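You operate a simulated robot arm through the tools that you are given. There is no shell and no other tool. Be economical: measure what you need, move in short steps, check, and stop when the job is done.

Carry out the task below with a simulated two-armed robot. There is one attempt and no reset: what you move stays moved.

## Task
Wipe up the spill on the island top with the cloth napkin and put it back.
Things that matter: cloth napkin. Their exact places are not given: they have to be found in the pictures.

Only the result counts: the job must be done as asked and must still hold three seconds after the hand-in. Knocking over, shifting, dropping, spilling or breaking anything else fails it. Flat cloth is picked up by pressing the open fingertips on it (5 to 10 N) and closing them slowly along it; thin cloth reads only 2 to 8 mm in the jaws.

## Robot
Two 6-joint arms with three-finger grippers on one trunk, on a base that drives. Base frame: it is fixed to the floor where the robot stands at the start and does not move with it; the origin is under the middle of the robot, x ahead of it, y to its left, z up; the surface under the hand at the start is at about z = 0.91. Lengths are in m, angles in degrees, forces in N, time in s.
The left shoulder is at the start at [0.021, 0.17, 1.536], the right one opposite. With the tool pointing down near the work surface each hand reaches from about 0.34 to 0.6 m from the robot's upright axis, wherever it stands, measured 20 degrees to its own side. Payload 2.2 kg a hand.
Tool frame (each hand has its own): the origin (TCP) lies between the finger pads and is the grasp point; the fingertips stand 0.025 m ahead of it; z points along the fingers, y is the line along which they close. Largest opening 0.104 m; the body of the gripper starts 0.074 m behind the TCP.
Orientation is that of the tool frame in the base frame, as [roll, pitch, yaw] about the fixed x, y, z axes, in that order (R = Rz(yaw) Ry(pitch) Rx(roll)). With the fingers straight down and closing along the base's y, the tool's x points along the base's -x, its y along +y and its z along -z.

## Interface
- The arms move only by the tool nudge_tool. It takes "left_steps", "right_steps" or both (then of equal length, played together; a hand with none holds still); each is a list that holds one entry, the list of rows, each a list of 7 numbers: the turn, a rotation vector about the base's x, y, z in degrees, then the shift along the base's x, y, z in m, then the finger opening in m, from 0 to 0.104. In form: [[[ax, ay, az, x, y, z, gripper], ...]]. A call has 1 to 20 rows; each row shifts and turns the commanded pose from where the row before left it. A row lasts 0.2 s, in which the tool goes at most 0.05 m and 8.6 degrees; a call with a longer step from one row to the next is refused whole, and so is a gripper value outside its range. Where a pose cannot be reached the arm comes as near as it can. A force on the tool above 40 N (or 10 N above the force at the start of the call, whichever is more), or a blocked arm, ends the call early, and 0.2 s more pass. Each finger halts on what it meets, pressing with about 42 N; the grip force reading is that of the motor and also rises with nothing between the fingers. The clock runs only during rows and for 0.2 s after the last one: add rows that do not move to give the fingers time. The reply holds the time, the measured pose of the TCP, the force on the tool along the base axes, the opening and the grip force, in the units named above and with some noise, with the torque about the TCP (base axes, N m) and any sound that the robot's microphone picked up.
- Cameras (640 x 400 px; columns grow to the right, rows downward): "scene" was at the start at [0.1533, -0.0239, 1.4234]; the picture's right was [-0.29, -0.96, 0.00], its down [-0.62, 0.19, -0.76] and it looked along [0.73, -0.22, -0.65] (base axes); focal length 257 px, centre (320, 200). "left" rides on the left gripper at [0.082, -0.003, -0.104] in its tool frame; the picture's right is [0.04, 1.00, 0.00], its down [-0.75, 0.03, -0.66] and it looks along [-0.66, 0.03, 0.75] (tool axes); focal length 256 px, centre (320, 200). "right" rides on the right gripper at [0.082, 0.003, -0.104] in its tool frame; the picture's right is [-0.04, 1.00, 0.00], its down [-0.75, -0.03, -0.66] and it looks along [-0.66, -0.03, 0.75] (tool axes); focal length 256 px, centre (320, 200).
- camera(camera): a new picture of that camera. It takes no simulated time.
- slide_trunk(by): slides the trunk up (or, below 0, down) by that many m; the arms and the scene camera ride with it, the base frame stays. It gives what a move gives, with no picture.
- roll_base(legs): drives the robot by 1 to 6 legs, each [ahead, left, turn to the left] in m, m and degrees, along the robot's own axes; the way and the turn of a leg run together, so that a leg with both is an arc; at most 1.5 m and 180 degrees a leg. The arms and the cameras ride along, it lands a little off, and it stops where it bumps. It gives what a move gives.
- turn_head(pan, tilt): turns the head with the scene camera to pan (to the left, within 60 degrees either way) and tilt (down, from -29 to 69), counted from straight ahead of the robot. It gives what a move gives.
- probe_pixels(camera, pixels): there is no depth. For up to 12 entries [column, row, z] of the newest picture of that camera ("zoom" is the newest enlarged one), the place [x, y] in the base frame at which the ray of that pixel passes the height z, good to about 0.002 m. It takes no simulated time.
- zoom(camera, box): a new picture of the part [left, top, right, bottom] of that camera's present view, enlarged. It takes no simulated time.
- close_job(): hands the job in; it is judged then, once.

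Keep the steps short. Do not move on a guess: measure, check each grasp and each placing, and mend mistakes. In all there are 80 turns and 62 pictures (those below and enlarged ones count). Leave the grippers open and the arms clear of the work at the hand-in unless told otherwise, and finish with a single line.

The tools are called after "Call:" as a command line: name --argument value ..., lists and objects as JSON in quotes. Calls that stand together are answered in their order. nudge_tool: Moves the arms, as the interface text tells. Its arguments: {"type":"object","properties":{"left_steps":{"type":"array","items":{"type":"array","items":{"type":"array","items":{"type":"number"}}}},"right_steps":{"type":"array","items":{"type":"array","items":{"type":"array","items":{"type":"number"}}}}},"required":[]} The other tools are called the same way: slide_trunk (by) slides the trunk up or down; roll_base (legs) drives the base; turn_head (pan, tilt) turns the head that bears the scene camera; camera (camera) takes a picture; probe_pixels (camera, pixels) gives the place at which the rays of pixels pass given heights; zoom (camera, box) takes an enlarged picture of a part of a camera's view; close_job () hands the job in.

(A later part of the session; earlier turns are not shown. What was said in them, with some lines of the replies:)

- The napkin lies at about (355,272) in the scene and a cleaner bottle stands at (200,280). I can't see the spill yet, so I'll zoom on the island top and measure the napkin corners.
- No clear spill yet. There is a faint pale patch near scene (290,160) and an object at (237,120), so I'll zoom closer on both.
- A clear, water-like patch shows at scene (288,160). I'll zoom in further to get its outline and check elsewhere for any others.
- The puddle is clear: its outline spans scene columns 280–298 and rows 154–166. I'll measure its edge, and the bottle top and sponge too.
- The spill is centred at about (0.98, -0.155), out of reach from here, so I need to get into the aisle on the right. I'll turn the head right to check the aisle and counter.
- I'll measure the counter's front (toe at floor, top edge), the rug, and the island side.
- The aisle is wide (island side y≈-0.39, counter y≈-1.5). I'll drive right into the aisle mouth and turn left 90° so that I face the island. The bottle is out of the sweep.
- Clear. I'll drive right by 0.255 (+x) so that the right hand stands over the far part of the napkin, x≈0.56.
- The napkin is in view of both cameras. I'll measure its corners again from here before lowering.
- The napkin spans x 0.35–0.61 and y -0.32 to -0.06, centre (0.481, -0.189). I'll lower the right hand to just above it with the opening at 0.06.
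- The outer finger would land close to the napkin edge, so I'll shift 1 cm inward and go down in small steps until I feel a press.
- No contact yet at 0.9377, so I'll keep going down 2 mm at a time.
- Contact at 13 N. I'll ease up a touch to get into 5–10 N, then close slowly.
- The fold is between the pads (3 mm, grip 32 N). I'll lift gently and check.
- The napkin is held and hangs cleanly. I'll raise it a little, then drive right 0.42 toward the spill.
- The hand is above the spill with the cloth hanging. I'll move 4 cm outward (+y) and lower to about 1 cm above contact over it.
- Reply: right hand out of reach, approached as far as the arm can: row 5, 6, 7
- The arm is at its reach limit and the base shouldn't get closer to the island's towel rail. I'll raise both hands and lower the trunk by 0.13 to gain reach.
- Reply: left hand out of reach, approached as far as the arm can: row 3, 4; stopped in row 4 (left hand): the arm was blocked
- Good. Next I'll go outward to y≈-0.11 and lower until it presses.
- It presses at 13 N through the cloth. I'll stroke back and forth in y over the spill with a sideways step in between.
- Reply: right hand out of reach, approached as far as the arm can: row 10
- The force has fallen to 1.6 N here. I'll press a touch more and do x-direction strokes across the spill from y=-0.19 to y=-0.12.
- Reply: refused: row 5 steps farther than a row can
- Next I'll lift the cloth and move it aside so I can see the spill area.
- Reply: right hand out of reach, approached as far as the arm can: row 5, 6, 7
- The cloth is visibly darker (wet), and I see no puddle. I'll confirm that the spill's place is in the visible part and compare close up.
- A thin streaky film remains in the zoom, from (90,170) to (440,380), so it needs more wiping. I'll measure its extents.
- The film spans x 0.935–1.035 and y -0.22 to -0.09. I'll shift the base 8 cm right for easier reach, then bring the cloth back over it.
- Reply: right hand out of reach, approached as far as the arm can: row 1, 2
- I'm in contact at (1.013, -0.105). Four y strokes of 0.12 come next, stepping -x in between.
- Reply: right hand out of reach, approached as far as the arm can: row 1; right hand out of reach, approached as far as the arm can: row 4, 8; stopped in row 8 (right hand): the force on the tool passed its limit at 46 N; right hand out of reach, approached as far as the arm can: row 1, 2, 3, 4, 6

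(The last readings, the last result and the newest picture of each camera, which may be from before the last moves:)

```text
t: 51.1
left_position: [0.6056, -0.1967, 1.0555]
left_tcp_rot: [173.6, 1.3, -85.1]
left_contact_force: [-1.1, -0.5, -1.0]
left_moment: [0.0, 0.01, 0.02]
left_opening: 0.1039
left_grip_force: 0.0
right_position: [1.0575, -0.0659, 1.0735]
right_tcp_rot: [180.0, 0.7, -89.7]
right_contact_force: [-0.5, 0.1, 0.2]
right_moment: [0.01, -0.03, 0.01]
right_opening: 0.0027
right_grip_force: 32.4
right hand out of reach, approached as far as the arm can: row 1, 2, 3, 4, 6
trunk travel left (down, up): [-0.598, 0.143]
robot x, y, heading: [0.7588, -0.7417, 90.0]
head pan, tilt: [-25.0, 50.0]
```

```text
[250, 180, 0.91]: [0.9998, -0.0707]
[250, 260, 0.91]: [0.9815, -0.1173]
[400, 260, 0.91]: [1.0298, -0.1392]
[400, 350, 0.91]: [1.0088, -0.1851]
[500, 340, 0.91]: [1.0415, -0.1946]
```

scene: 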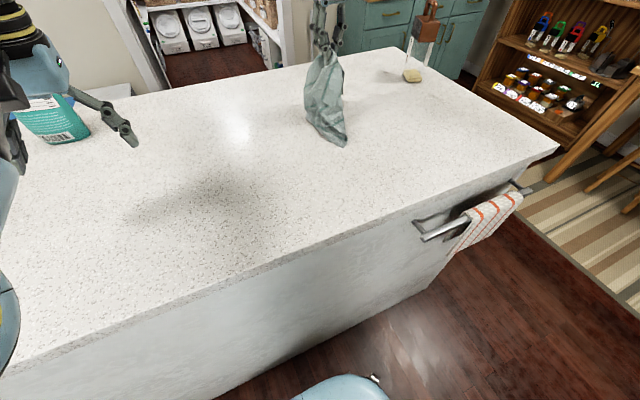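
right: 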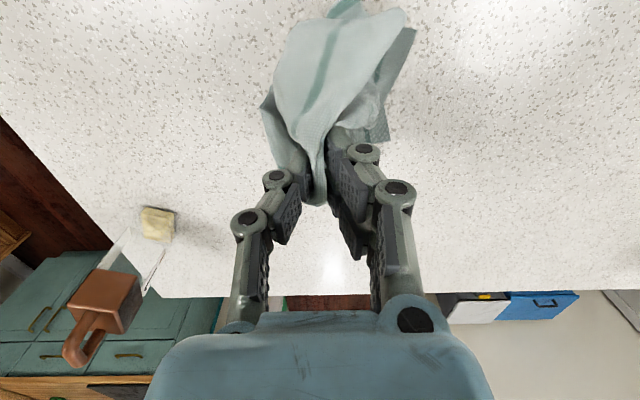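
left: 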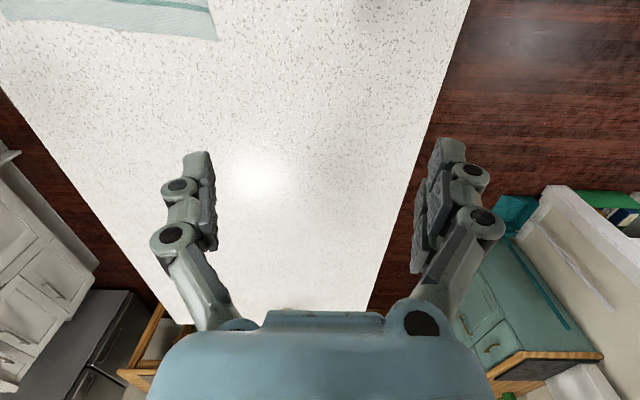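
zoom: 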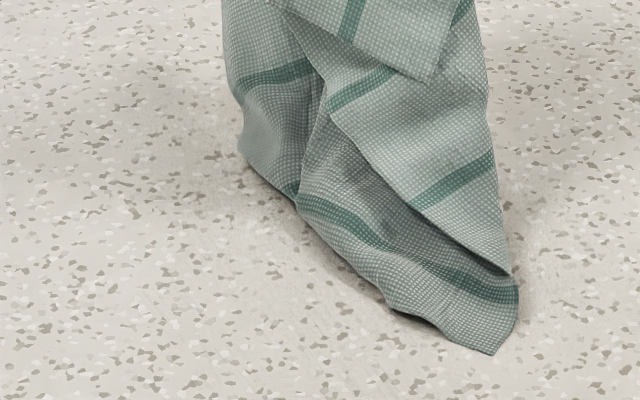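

The visible part looks clean, but the cloth hides some of it. I'll move it away to +x and take another look.

Call:
nudge_tool --right_steps '[[[0, 0, 0, 0, -0.04, 0.02, 0], [0, 0, 0, 0.02, -0.04, 0.01, 0], [0, 0, 0, 0.04, -0.02, 0.01, 0], [0, 0, 0, 0.04, -0.02, 0.01, 0], [0, 0, 0, 0.04, 0, 0, 0], [0, 0, 0, 0, 0, 0, 0]]]'

Call:
zoom --camera "scene" --box '[270, 85, 398, 165]'

Call:
probe_pixels --camera "zoom" --pixels '[[200, 180, 0.91], [300, 260, 0.91], [350, 300, 0.91], [400, 260, 0.91], [300, 200, 0.91]]'

```text
t: 52.5
left_position: [0.6046, -0.1985, 1.0555]
left_tcp_rot: [173.6, 1.3, -85.2]
left_contact_force: [-0.7, -0.1, 0.2]
left_moment: [0.02, 0.0, -0.01]
left_opening: 0.1039
left_grip_force: 0.0
right_position: [1.2059, -0.0929, 1.1048]
right_tcp_rot: [-180.0, 0.6, -89.8]
right_contact_force: [0.0, -0.7, -0.6]
right_moment: [-0.01, -0.03, 0.03]
right_opening: 0.0027
right_grip_force: 31.0
right hand out of reach, approached as far as the arm can: row 1, 2, 3, 4, 5
trunk travel left (down, up): [-0.598, 0.143]
robot x, y, heading: [0.7564, -0.7422, 90.2]
head pan, tilt: [-25.0, 50.0]
```

```text
5.00 times, centred on (334, 125) of scene
```

zoom: 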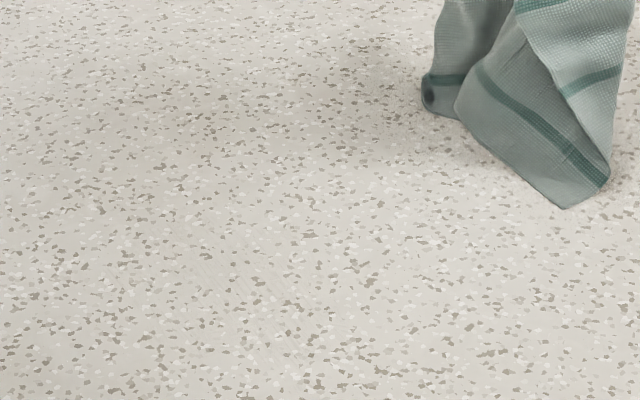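

```text
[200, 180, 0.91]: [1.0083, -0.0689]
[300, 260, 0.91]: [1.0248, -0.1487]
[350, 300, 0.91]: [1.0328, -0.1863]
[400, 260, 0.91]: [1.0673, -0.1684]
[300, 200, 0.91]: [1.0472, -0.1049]
```

Faint streaks may remain near zoom (220,270), so I'll enlarge that part.

Call:
zoom --camera "scene" --box '[274, 108, 354, 158]'

Call:
probe_pixels --camera "zoom" --pixels '[[150, 170, 0.91], [150, 300, 0.91], [320, 170, 0.91], [320, 300, 0.91], [450, 350, 0.91]]'

```text
8.00 times, centred on (314, 133) of scene
```

zoom: 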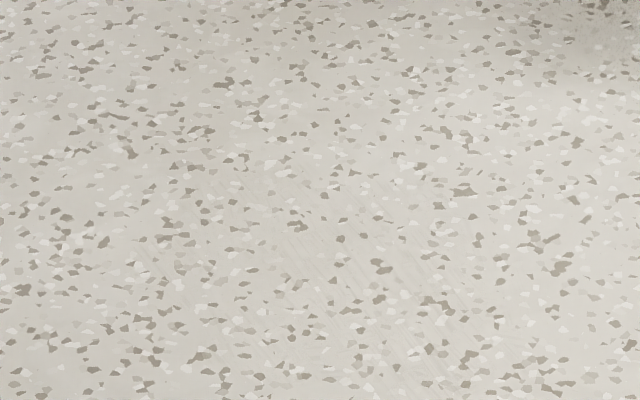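

```text
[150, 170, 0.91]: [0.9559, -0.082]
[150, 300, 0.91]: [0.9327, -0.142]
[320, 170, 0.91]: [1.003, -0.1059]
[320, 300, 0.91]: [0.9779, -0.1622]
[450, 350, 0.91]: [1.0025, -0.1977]
```

Very faint streaks remain, so one more firm round. For reach, I'll raise the left hand and lower the trunk another 0.1.

Call:
nudge_tool --left_steps '[[[0, 0, 0, 0, 0.02, 0.03, 0.104], [0, 0, 0, 0, 0.02, 0.03, 0.104], [0, 0, 0, 0, 0.02, 0.03, 0.104], [0, 0, 0, 0, 0.0, 0.03, 0.104], [0, 0, 0, 0, 0, 0, 0.104]]]' --right_steps '[[[0, 0, 0, 0, -0.02, 0, 0], [0, 0, 0, 0, -0.02, 0, 0], [0, 0, 0, 0, -0.02, 0, 0], [0, 0, 0, 0, 0, 0, 0], [0, 0, 0, 0, 0, 0, 0]]]'

Call:
slide_trunk --by -0.1

```text
t: 53.7
left_position: [0.6114, -0.114, 1.1593]
left_tcp_rot: [173.5, 1.3, -85.2]
left_contact_force: [-0.4, -0.1, -0.3]
left_moment: [0.0, 0.02, -0.03]
left_opening: 0.1039
left_grip_force: 0.0
left hand out of reach, approached as far as the arm can: row 1, 2, 4
right_position: [1.2092, -0.153, 1.1043]
right_tcp_rot: [-180.0, 0.6, -89.8]
right_contact_force: [-0.1, 0.2, -0.6]
right_moment: [0.0, -0.02, 0.01]
right_opening: 0.0026
right_grip_force: 31.9
trunk travel left (down, up): [-0.598, 0.143]
robot x, y, heading: [0.7592, -0.742, 90.2]
head pan, tilt: [-25.0, 50.0]
```

```text
t: 55.0
left_position: [0.6123, -0.1127, 1.056]
left_tcp_rot: [173.6, 0.9, -85.2]
left_contact_force: [-0.2, 0.2, -0.2]
left_moment: [0.02, -0.04, 0.02]
left_opening: 0.1038
left_grip_force: 0.1
right_position: [1.2087, -0.1529, 1.0061]
right_tcp_rot: [180.0, 0.7, -89.8]
right_contact_force: [-0.5, -0.2, 0.8]
right_moment: [0.01, 0.0, 0.02]
right_opening: 0.0026
right_grip_force: 31.6
trunk travel left (down, up): [-0.498, 0.243]
robot x, y, heading: [0.7598, -0.7341, 90.1]
head pan, tilt: [-25.0, 50.0]
```

Next I'll bring the cloth down to (1.03, -0.1) and press gently.

Call:
nudge_tool --right_steps '[[[0, 0, 0, -0.045, 0.01, 0, 0], [0, 0, 0, -0.045, 0.01, 0, 0], [0, 0, 0, -0.045, 0.02, 0, 0], [0, 0, 0, -0.045, 0.02, -0.01, 0], [0, 0, 0, 0, 0, -0.03, 0], [0, 0, 0, 0, 0, -0.02, 0], [0, 0, 0, 0, 0, -0.006, 0], [0, 0, 0, 0, 0, 0, 0]]]'

```text
refused: row 4 steps farther than a row can; nothing moved
```

Call:
nudge_tool --right_steps '[[[0, 0, 0, -0.045, 0.01, 0, 0], [0, 0, 0, -0.045, 0.01, 0, 0], [0, 0, 0, -0.045, 0.02, 0, 0], [0, 0, 0, -0.045, 0.02, 0, 0], [0, 0, 0, 0, 0, -0.03, 0], [0, 0, 0, 0, 0, -0.03, 0], [0, 0, 0, 0, 0, -0.006, 0], [0, 0, 0, 0, 0, 0, 0]]]'

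```text
t: 56.9
left_position: [0.6103, -0.1118, 1.0539]
left_tcp_rot: [173.5, 0.9, -85.2]
left_contact_force: [-0.1, 0.4, 0.1]
left_moment: [-0.01, -0.04, -0.01]
left_opening: 0.1042
left_grip_force: 0.1
right_position: [1.0271, -0.0938, 0.9388]
right_tcp_rot: [-180.0, 0.6, -89.8]
right_contact_force: [0.2, -1.0, 0.6]
right_moment: [-0.05, -0.02, 0.04]
right_opening: 0.0027
right_grip_force: 31.8
trunk travel left (down, up): [-0.498, 0.243]
robot x, y, heading: [0.7591, -0.7387, 90.2]
head pan, tilt: [-25.0, 50.0]
```

Nearly touching. I'll press 3 mm and do five y strokes.

Call:
nudge_tool --right_steps '[[[0, 0, 0, 0, 0, -0.003, 0], [0, 0, 0, 0, -0.042, 0, 0], [0, 0, 0, 0, -0.042, 0, 0], [0, 0, 0, 0, -0.042, 0, 0], [0, 0, 0, -0.022, 0, 0, 0], [0, 0, 0, 0, 0.042, 0, 0], [0, 0, 0, 0, 0.042, 0, 0], [0, 0, 0, 0, 0.042, 0, 0], [0, 0, 0, -0.022, 0, 0, 0], [0, 0, 0, 0, -0.042, 0, 0], [0, 0, 0, 0, -0.042, 0, 0], [0, 0, 0, 0, -0.042, 0, 0], [0, 0, 0, -0.022, 0, 0, 0], [0, 0, 0, 0, 0.042, 0, 0], [0, 0, 0, 0, 0.042, 0, 0], [0, 0, 0, 0, 0.042, 0, 0], [0, 0, 0, -0.022, 0, 0, 0], [0, 0, 0, 0, -0.042, 0, 0], [0, 0, 0, 0, -0.042, 0, 0], [0, 0, 0, 0, -0.042, 0, 0]]]'

Call:
nudge_tool --right_steps '[[[0, 0, 0, 0.03, 0, 0, 0], [0, 0, 0, 0.03, 0, 0, 0], [0, 0, 0, 0.03, 0, 0, 0], [0, 0, 0, 0, 0.025, 0, 0], [0, 0, 0, -0.03, 0, 0, 0], [0, 0, 0, -0.03, 0, 0, 0], [0, 0, 0, -0.03, 0, 0, 0], [0, 0, 0, 0, 0.025, 0, 0], [0, 0, 0, 0.03, 0, 0, 0], [0, 0, 0, 0.03, 0, 0, 0], [0, 0, 0, 0.03, 0, 0, 0], [0, 0, 0, 0, 0.025, 0, 0], [0, 0, 0, -0.03, 0, 0, 0], [0, 0, 0, -0.03, 0, 0, 0], [0, 0, 0, -0.03, 0, 0, 0], [0, 0, 0, 0, 0.025, 0, 0], [0, 0, 0, 0.03, 0, 0, 0], [0, 0, 0, 0.03, 0, 0, 0], [0, 0, 0, 0.03, 0, 0, 0], [0, 0, 0, 0, 0, 0, 0]]]'

```text
t: 57.9
left_position: [0.611, -0.1131, 1.0554]
left_tcp_rot: [173.5, 0.9, -85.2]
left_contact_force: [-0.4, 0.1, -0.8]
left_moment: [-0.01, 0.02, 0.01]
left_opening: 0.1039
left_grip_force: 0.1
right_position: [1.0258, -0.2029, 0.9365]
right_tcp_rot: [-179.9, 2.0, -89.7]
right_contact_force: [-1.1, -2.7, 16.9]
right_moment: [-0.21, -0.09, -0.05]
right_opening: 0.0027
right_grip_force: 31.8
right hand out of reach, approached as far as the arm can: row 4
trunk travel left (down, up): [-0.498, 0.243]
robot x, y, heading: [0.7555, -0.7394, 90.1]
head pan, tilt: [-25.0, 50.0]
stopped in row 5 (right hand): the force on the tool passed its limit at 52 N (the readings are from after the stop); the commanded pose is now the measured one
```

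```text
t: 62.1
left_position: [0.6098, -0.1135, 1.0555]
left_tcp_rot: [173.7, 0.9, -85.2]
left_contact_force: [-0.8, 0.4, 0.4]
left_moment: [-0.01, 0.02, 0.0]
left_opening: 0.1038
left_grip_force: 0.0
right_position: [1.1165, -0.1045, 0.9368]
right_tcp_rot: [-179.7, 2.1, -89.8]
right_contact_force: [-3.8, 1.6, 21.4]
right_moment: [-0.06, -0.09, -0.07]
right_opening: 0.0027
right_grip_force: 31.8
trunk travel left (down, up): [-0.498, 0.243]
robot x, y, heading: [0.758, -0.7389, 90.1]
head pan, tilt: [-25.0, 50.0]
```

The first call stopped on force and the second ran 9 cm too far right, which did no harm. I'll ease 1 mm, go back to the spill and stroke in x over 0.94–1.04.

Call:
nudge_tool --right_steps '[[[0, 0, 0, -0.04, 0, 0.0015, 0], [0, 0, 0, -0.045, 0, 0, 0], [0, 0, 0, -0.045, 0, 0, 0], [0, 0, 0, -0.045, 0, 0, 0], [0, 0, 0, 0, -0.025, 0, 0], [0, 0, 0, 0.045, 0, 0, 0], [0, 0, 0, 0.045, 0, 0, 0], [0, 0, 0, 0, -0.025, 0, 0], [0, 0, 0, -0.045, 0, 0, 0], [0, 0, 0, -0.045, 0, 0, 0], [0, 0, 0, 0, -0.02, 0, 0], [0, 0, 0, 0.045, 0, 0, 0], [0, 0, 0, 0.045, 0, 0, 0], [0, 0, 0, 0, -0.02, 0, 0], [0, 0, 0, -0.045, 0, 0, 0], [0, 0, 0, -0.045, 0, 0, 0], [0, 0, 0, 0, 0, 0, 0]]]'

```text
t: 65.7
left_position: [0.612, -0.1133, 1.0543]
left_tcp_rot: [173.5, 0.9, -85.2]
left_contact_force: [0.4, 0.0, -0.6]
left_moment: [-0.01, 0.04, 0.0]
left_opening: 0.1042
left_grip_force: 0.0
right_position: [0.9407, -0.1966, 0.9366]
right_tcp_rot: [-179.9, 1.9, -89.8]
right_contact_force: [-0.6, 0.5, 9.1]
right_moment: [-0.01, -0.17, -0.03]
right_opening: 0.003
right_grip_force: 32.5
trunk travel left (down, up): [-0.498, 0.243]
robot x, y, heading: [0.7582, -0.7385, 90.2]
head pan, tilt: [-25.0, 50.0]
```

Good, 9 N all along. Now y strokes across the same area, ending at +x, then I'll lift away.

Call:
nudge_tool --right_steps '[[[0, 0, 0, 0, 0.035, 0, 0], [0, 0, 0, 0, 0.035, 0, 0], [0, 0, 0, 0, 0.03, 0, 0], [0, 0, 0, 0.022, 0, 0, 0], [0, 0, 0, 0, -0.035, 0, 0], [0, 0, 0, 0, -0.035, 0, 0], [0, 0, 0, 0, -0.03, 0, 0], [0, 0, 0, 0.022, 0, 0, 0], [0, 0, 0, 0, 0.035, 0, 0], [0, 0, 0, 0, 0.035, 0, 0], [0, 0, 0, 0, 0.03, 0, 0], [0, 0, 0, 0.022, 0, 0, 0], [0, 0, 0, 0, -0.035, 0, 0], [0, 0, 0, 0, -0.035, 0, 0], [0, 0, 0, 0, -0.03, 0, 0], [0, 0, 0, 0.022, 0, 0, 0], [0, 0, 0, 0, 0.035, 0, 0], [0, 0, 0, 0, 0.035, 0, 0], [0, 0, 0, 0, 0.03, 0, 0], [0, 0, 0, 0, 0, 0, 0]]]'

Call:
nudge_tool --right_steps '[[[0, 0, 0, 0, 0, 0.04, 0], [0, 0, 0, 0, 0, 0.04, 0], [0, 0, 0, 0, 0, 0.04, 0], [0, 0, 0, 0, 0, 0.04, 0], [0, 0, 0, 0.04, 0, 0.02, 0], [0, 0, 0, 0.04, 0, 0, 0], [0, 0, 0, 0.04, 0, 0, 0], [0, 0, 0, 0.04, 0, 0, 0], [0, 0, 0, 0.03, 0, 0, 0], [0, 0, 0, 0, 0, 0, 0]]]'

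Call:
zoom --camera "scene" --box '[250, 70, 410, 170]'

Call:
probe_pixels --camera "scene" --pixels '[[290, 120, 0.91], [310, 120, 0.91], [330, 120, 0.91], [310, 105, 0.91], [330, 105, 0.91]]'

```text
t: 69.9
left_position: [0.611, -0.1133, 1.0556]
left_tcp_rot: [173.4, 0.8, -85.3]
left_contact_force: [-0.3, 0.1, 0.2]
left_moment: [0.0, 0.02, 0.0]
left_opening: 0.1039
left_grip_force: 0.1
right_position: [1.032, -0.096, 0.9358]
right_tcp_rot: [-179.9, 1.8, -89.7]
right_contact_force: [0.6, 0.1, 10.6]
right_moment: [0.0, -0.05, 0.0]
right_opening: 0.0022
right_grip_force: 30.2
trunk travel left (down, up): [-0.498, 0.243]
robot x, y, heading: [0.7567, -0.7399, 90.4]
head pan, tilt: [-25.0, 50.0]
```

```text
t: 72.1
left_position: [0.6116, -0.1118, 1.0539]
left_tcp_rot: [173.5, 0.9, -85.1]
left_contact_force: [0.0, -0.8, 0.1]
left_moment: [0.0, -0.02, 0.05]
left_opening: 0.1042
left_grip_force: 0.1
right_position: [1.2195, -0.0888, 1.1115]
right_tcp_rot: [-179.9, 1.7, -89.7]
right_contact_force: [-0.6, 0.2, -0.5]
right_moment: [-0.01, -0.01, 0.01]
right_opening: 0.0028
right_grip_force: 31.9
right hand out of reach, approached as far as the arm can: row 4
trunk travel left (down, up): [-0.498, 0.243]
robot x, y, heading: [0.7583, -0.7431, 90.0]
head pan, tilt: [-25.0, 50.0]
```

```text
4.00 times, centred on (330, 120) of scene
```

zoom: 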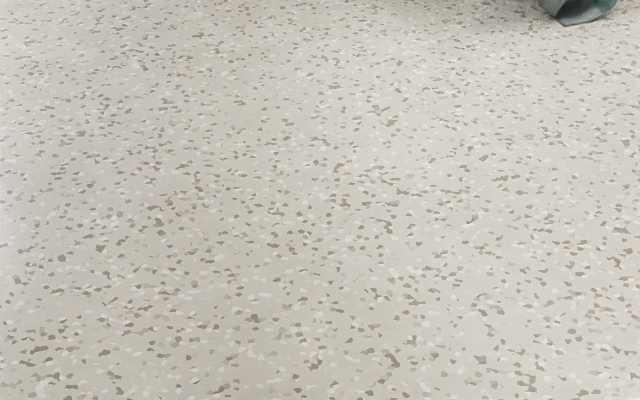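

```text
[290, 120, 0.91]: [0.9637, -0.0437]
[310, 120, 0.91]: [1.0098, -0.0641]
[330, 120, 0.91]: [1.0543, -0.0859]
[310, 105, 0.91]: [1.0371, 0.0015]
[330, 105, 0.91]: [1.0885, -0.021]
```

Call:
zoom --camera "scene" --box '[270, 118, 350, 168]'

Call:
camera --camera "scene"

Call:
probe_pixels --camera "zoom" --pixels '[[150, 170, 0.91], [320, 170, 0.91], [320, 300, 0.91], [450, 350, 0.91]]'

```text
8.00 times, centred on (310, 143) of scene
```

zoom: 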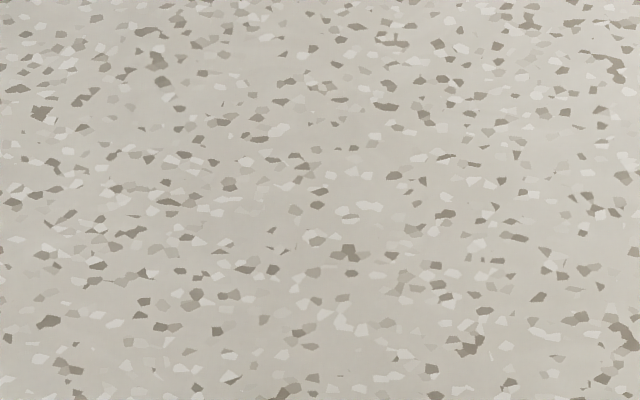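

```text
28 pictures are left
```

scene: 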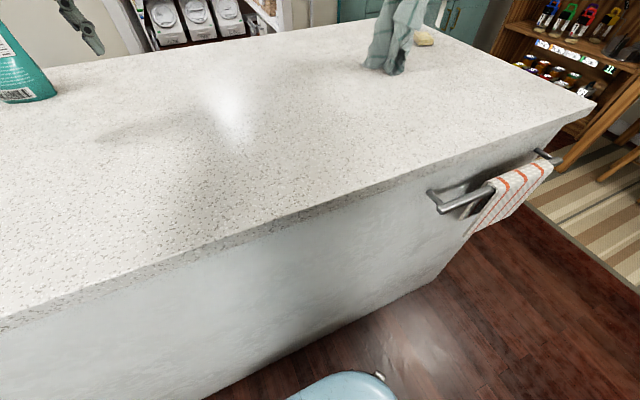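

```text
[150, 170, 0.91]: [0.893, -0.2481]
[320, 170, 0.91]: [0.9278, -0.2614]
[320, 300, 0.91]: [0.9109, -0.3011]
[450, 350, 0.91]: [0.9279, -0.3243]
```

That patch was off: the camera sank with the trunk. I'll locate the spill's place in this fresh view.

Call:
probe_pixels --camera "scene" --pixels '[[310, 110, 0.91], [330, 110, 0.91], [320, 95, 0.91], [340, 95, 0.91], [300, 120, 0.91]]'

Call:
zoom --camera "scene" --box '[280, 82, 360, 132]'

Call:
zoom --camera "scene" --box '[330, 70, 410, 120]'

```text
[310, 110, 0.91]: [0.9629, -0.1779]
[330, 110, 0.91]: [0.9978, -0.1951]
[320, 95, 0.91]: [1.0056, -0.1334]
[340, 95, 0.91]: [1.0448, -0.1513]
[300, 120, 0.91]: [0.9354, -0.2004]
```

```text
8.00 times, centred on (320, 107) of scene
```

zoom: 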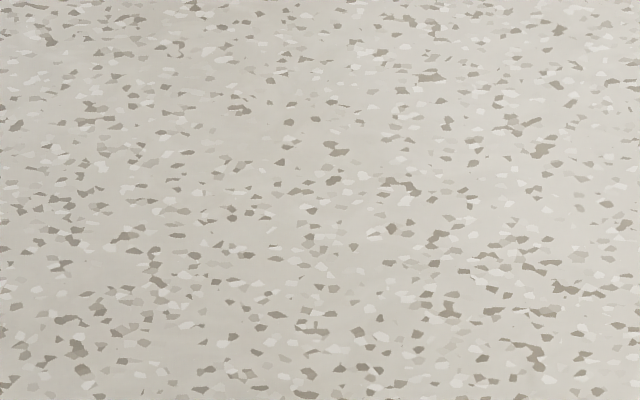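

```text
8.00 times, centred on (370, 95) of scene
```

zoom: 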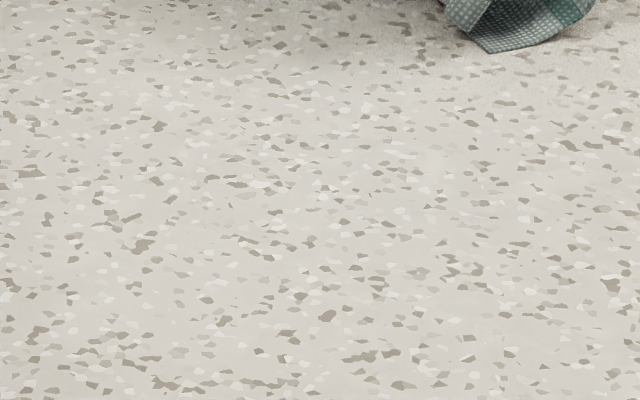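

The spill area is clean with no streaks. Next I'll put the napkin back: raise the trunk and bring the hand nearer sideways before driving back.

Call:
slide_trunk --by 0.23

Call:
nudge_tool --right_steps '[[[0, 0, 0, -0.04, -0.02, 0, 0], [0, 0, 0, -0.04, -0.02, 0, 0], [0, 0, 0, -0.04, -0.02, 0, 0], [0, 0, 0, -0.04, -0.02, 0, 0], [0, 0, 0, -0.04, -0.02, 0, 0], [0, 0, 0, 0, 0, 0, 0]]]'

Call:
roll_base --legs '[[0, 0.53, 0]]'

Call:
turn_head --pan -20 --tilt 45

Call:
camera --camera "scene"

```text
t: 74.5
left_position: [0.611, -0.1114, 1.2844]
left_tcp_rot: [173.4, 0.8, -85.1]
left_contact_force: [0.6, 0.1, -0.1]
left_moment: [-0.01, 0.02, -0.02]
left_opening: 0.1039
left_grip_force: 0.1
right_position: [1.2213, -0.0857, 1.3427]
right_tcp_rot: [-179.9, 1.8, -89.8]
right_contact_force: [-0.1, 0.0, 0.6]
right_moment: [0.02, -0.01, 0.0]
right_opening: 0.0028
right_grip_force: 31.9
trunk travel left (down, up): [-0.728, 0.013]
robot x, y, heading: [0.7598, -0.7393, 90.3]
head pan, tilt: [-25.0, 50.0]
```

```text
t: 75.9
left_position: [0.6123, -0.1112, 1.2845]
left_tcp_rot: [173.5, 0.9, -85.2]
left_contact_force: [0.8, -0.3, 0.3]
left_moment: [0.01, 0.02, 0.02]
left_opening: 0.104
left_grip_force: 0.0
right_position: [1.0356, -0.0971, 1.3091]
right_tcp_rot: [179.9, 1.8, -89.8]
right_contact_force: [0.6, 0.4, 0.0]
right_moment: [0.04, -0.02, 0.02]
right_opening: 0.0025
right_grip_force: 31.1
right hand out of reach, approached as far as the arm can: row 2, 3, 4, 5
trunk travel left (down, up): [-0.728, 0.013]
robot x, y, heading: [0.7546, -0.7394, 90.2]
head pan, tilt: [-25.0, 50.0]
```

```text
t: 79.0
left_position: [0.088, -0.1104, 1.2845]
left_tcp_rot: [173.6, 0.9, -85.7]
left_contact_force: [0.0, 0.4, -0.6]
left_moment: [-0.02, 0.0, 0.0]
left_opening: 0.1038
left_grip_force: 0.0
right_position: [0.51, -0.0987, 1.3097]
right_tcp_rot: [-180.0, 1.7, -90.2]
right_contact_force: [1.0, 0.9, 0.0]
right_moment: [0.0, -0.03, -0.01]
right_opening: 0.0024
right_grip_force: 31.6
trunk travel left (down, up): [-0.728, 0.013]
robot x, y, heading: [0.2322, -0.7338, 89.6]
head pan, tilt: [-25.0, 50.0]
```

```text
t: 79.6
left_position: [0.0873, -0.1095, 1.2858]
left_tcp_rot: [173.4, 0.9, -85.7]
left_contact_force: [-1.3, -0.3, -0.2]
left_moment: [0.0, 0.03, 0.03]
left_opening: 0.1039
left_grip_force: 0.1
right_position: [0.51, -0.0982, 1.3081]
right_tcp_rot: [-179.9, 1.8, -90.2]
right_contact_force: [-0.2, -0.3, 0.4]
right_moment: [0.05, -0.01, -0.01]
right_opening: 0.0026
right_grip_force: 32.3
trunk travel left (down, up): [-0.728, 0.013]
robot x, y, heading: [0.2293, -0.7428, 89.8]
head pan, tilt: [-20.0, 45.0]
```

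```text
25 pictures are left
```

scene: 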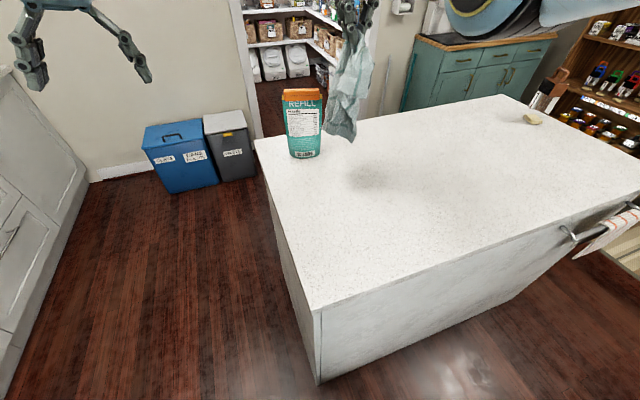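

The bottle is untouched and the cloth hangs clear of it. I'll lower and pull toward y≈-0.19, then check the pose.

Call:
nudge_tool --right_steps '[[[0, 0, 0, 0, -0.03, -0.03, 0], [0, 0, 0, -0.02, -0.03, -0.03, 0], [0, 0, 0, -0.02, -0.03, -0.03, 0], [0, 0, 0, -0.02, 0, -0.03, 0], [0, 0, 0, -0.02, 0, 0, 0], [0, 0, 0, 0, 0, 0, 0], [0, 0, 0, 0, 0, 0, 0]]]'

Call:
camera --camera "scene"

```text
t: 81.2
left_position: [0.0879, -0.1095, 1.2842]
left_tcp_rot: [173.5, 1.0, -85.5]
left_contact_force: [-0.1, -0.3, 0.0]
left_moment: [0.0, 0.0, -0.01]
left_opening: 0.1039
left_grip_force: 0.1
right_position: [0.4296, -0.169, 1.1767]
right_tcp_rot: [-180.0, 1.8, -90.2]
right_contact_force: [0.3, -0.6, -1.1]
right_moment: [-0.05, -0.04, 0.0]
right_opening: 0.0026
right_grip_force: 30.9
right hand out of reach, approached as far as the arm can: row 1, 2
trunk travel left (down, up): [-0.728, 0.013]
robot x, y, heading: [0.2314, -0.7362, 89.7]
head pan, tilt: [-20.0, 45.0]
```

```text
24 pictures are left
```

scene: 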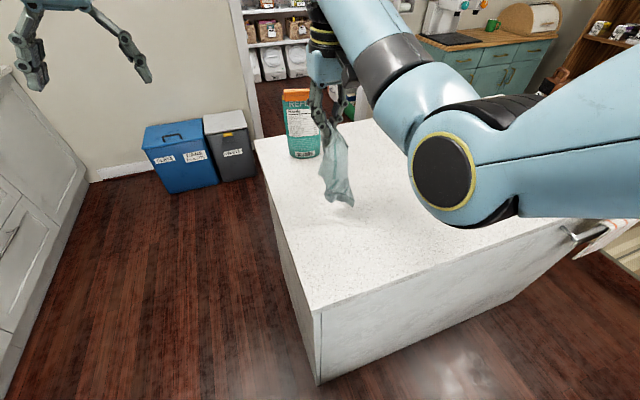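

The cloth hangs straight with its tail just above the top. I'll move to x≈0.365, then lower in an arc toward +x to lay the tail out first.

Call:
nudge_tool --right_steps '[[[0, 0, 0, -0.03, -0.01, 0, 0], [0, 0, 0, -0.03, -0.01, 0, 0], [0, 0, 0, 0, 0, -0.02, 0], [0, 0, 0, 0, 0, -0.02, 0], [0, 0, 0, 0, 0, 0, 0], [0, 0, 0, 0.01, 0, -0.02, 0], [0, 0, 0, 0.01, 0, -0.02, 0], [0, 0, 0, 0.015, 0, -0.02, 0], [0, 0, 0, 0.015, 0, -0.02, 0], [0, 0, 0, 0.02, 0, -0.02, 0], [0, 0, 0, 0.02, 0, -0.02, 0], [0, 0, 0, 0.02, 0, -0.02, 0], [0, 0, 0, 0.025, 0, -0.02, 0], [0, 0, 0, 0.025, 0, -0.015, 0], [0, 0, 0, 0.025, 0, -0.01, 0], [0, 0, 0, 0, 0, 0, 0]]]'

Call:
camera --camera "scene"

Call:
camera --camera "right"

```text
t: 84.6
left_position: [0.0883, -0.1115, 1.2849]
left_tcp_rot: [173.5, 0.8, -85.5]
left_contact_force: [-1.3, -1.0, -0.2]
left_moment: [0.0, 0.0, 0.0]
left_opening: 0.1041
left_grip_force: 0.1
right_position: [0.5568, -0.19, 0.9516]
right_tcp_rot: [-179.9, 1.8, -90.2]
right_contact_force: [-0.4, -0.4, -0.4]
right_moment: [-0.01, -0.09, -0.02]
right_opening: 0.0026
right_grip_force: 32.5
trunk travel left (down, up): [-0.728, 0.013]
robot x, y, heading: [0.2302, -0.7401, 89.7]
head pan, tilt: [-20.0, 45.0]
```

```text
23 pictures are left
```

scene: 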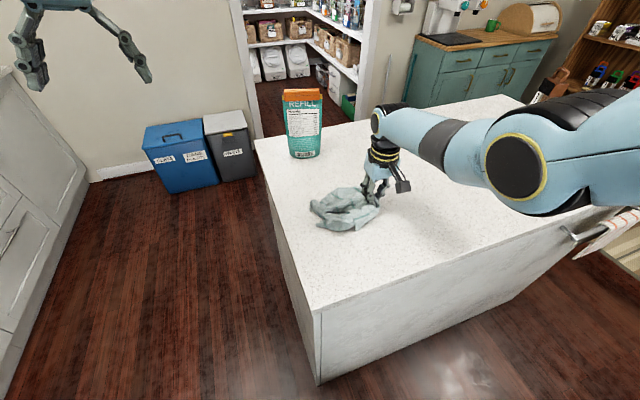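

```text
22 pictures are left
```

right: 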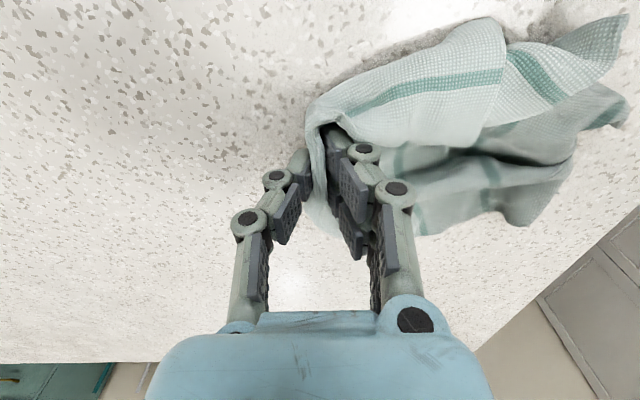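

The napkin is laid out as a loose strip toward -x from the hand. I'll measure its extent against the old footprint.

Call:
probe_pixels --camera "scene" --pixels '[[310, 205, 0.92], [330, 230, 0.915], [378, 213, 0.92], [362, 187, 0.93], [340, 190, 0.93]]'

Call:
zoom --camera "scene" --box '[280, 140, 440, 240]'

```text
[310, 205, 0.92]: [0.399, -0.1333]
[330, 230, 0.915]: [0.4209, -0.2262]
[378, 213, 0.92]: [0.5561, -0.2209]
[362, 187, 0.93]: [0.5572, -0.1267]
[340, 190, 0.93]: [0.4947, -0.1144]
```

```text
4.00 times, centred on (360, 190) of scene
```

zoom: 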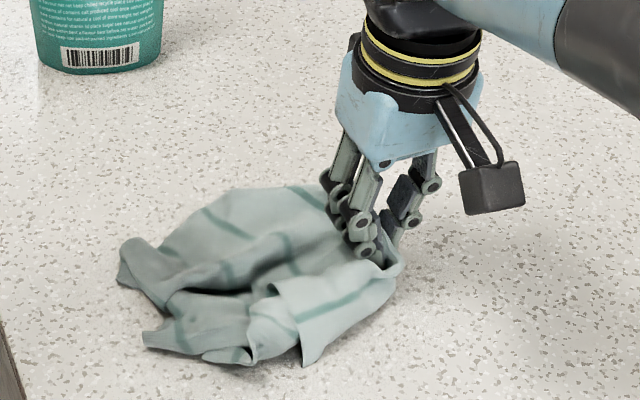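

It spans about x 0.40–0.57 and y -0.23 to -0.12, centred close to the original (0.48, -0.19). I'll lower the last centimetre and release gently, then rise.

Call:
nudge_tool --right_steps '[[[0, 0, 0, 0.005, 0, -0.006, 0], [0, 0, 0, 0, 0, -0.004, 0], [0, 0, 0, 0, 0, 0, 0.01], [0, 0, 0, 0, 0, 0, 0.02], [0, 0, 0, 0, 0, 0, 0.03], [0, 0, 0, 0, 0, 0.0, 0.03], [0, 0, 0, 0, 0, 0.02, 0.03], [0, 0, 0, 0, 0, 0.03, 0.03], [0, 0, 0, 0, 0, 0.04, 0.03], [0, 0, 0, 0, 0, 0.04, 0.06], [0, 0, 0, 0, 0, 0.04, 0.104], [0, 0, 0, 0, 0, 0.04, 0.104], [0, 0, 0, 0, 0, 0, 0.104]]]'

Call:
camera --camera "scene"

Call:
camera --camera "right"

```text
t: 87.4
left_position: [0.0891, -0.1094, 1.2843]
left_tcp_rot: [173.5, 1.0, -85.6]
left_contact_force: [0.3, -0.1, -0.1]
left_moment: [0.0, -0.01, 0.03]
left_opening: 0.1038
left_grip_force: 0.0
right_position: [0.5629, -0.1889, 1.1527]
right_tcp_rot: [-179.9, 1.8, -90.2]
right_contact_force: [0.6, 0.0, 0.4]
right_moment: [-0.04, 0.02, 0.0]
right_opening: 0.1039
right_grip_force: 0.0
trunk travel left (down, up): [-0.728, 0.013]
robot x, y, heading: [0.2299, -0.7373, 89.6]
head pan, tilt: [-20.0, 45.0]
```

```text
20 pictures are left
```

scene: 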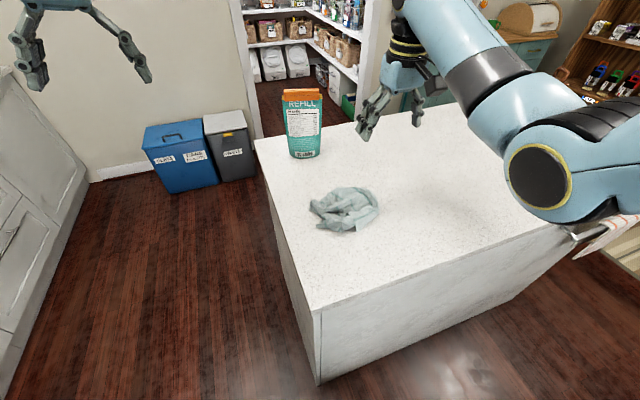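

```text
19 pictures are left
```

right: 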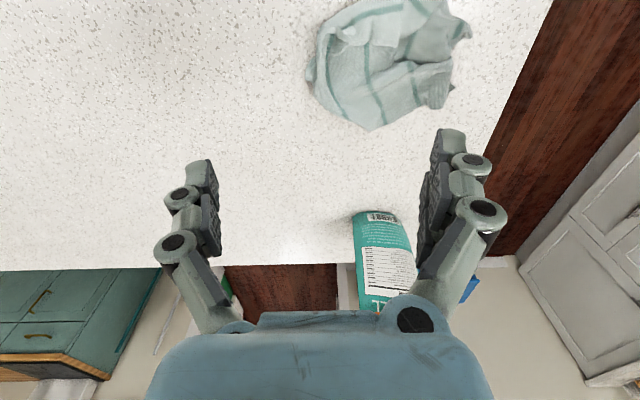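

Released and resting. I'll check its centre once more, and check the spill area for residue from this view.

Call:
probe_pixels --camera "right" --pixels '[[308, 80, 0.915], [370, 132, 0.915], [470, 25, 0.93], [450, 90, 0.93], [390, 65, 0.925]]'

Call:
zoom --camera "scene" --box '[420, 100, 580, 200]'

Call:
zoom --camera "scene" --box '[280, 150, 408, 230]'

```text
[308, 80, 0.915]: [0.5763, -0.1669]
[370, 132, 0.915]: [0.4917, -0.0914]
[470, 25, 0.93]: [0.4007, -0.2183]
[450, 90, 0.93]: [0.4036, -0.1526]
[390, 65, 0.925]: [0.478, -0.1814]
```

```text
4.00 times, centred on (500, 150) of scene
```

zoom: 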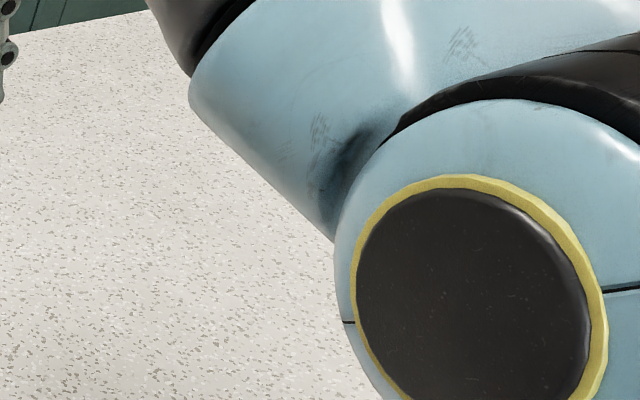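

```text
5.00 times, centred on (344, 190) of scene
```

zoom: 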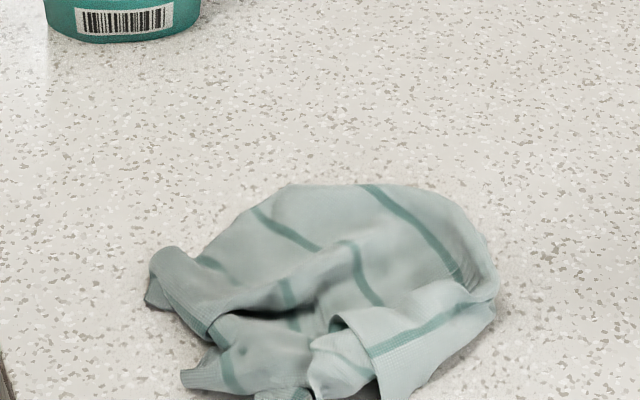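

The napkin rests inside its old footprint, centred at about (0.485, -0.17). The spill is gone, the grippers are open and the arms are clear, so I'm handing in.

Call:
close_job

```text
The job is handed in.
```

The spill on the island top is wiped up and the napkin is back in its original place, though it lies crumpled rather than spread flat as it was.
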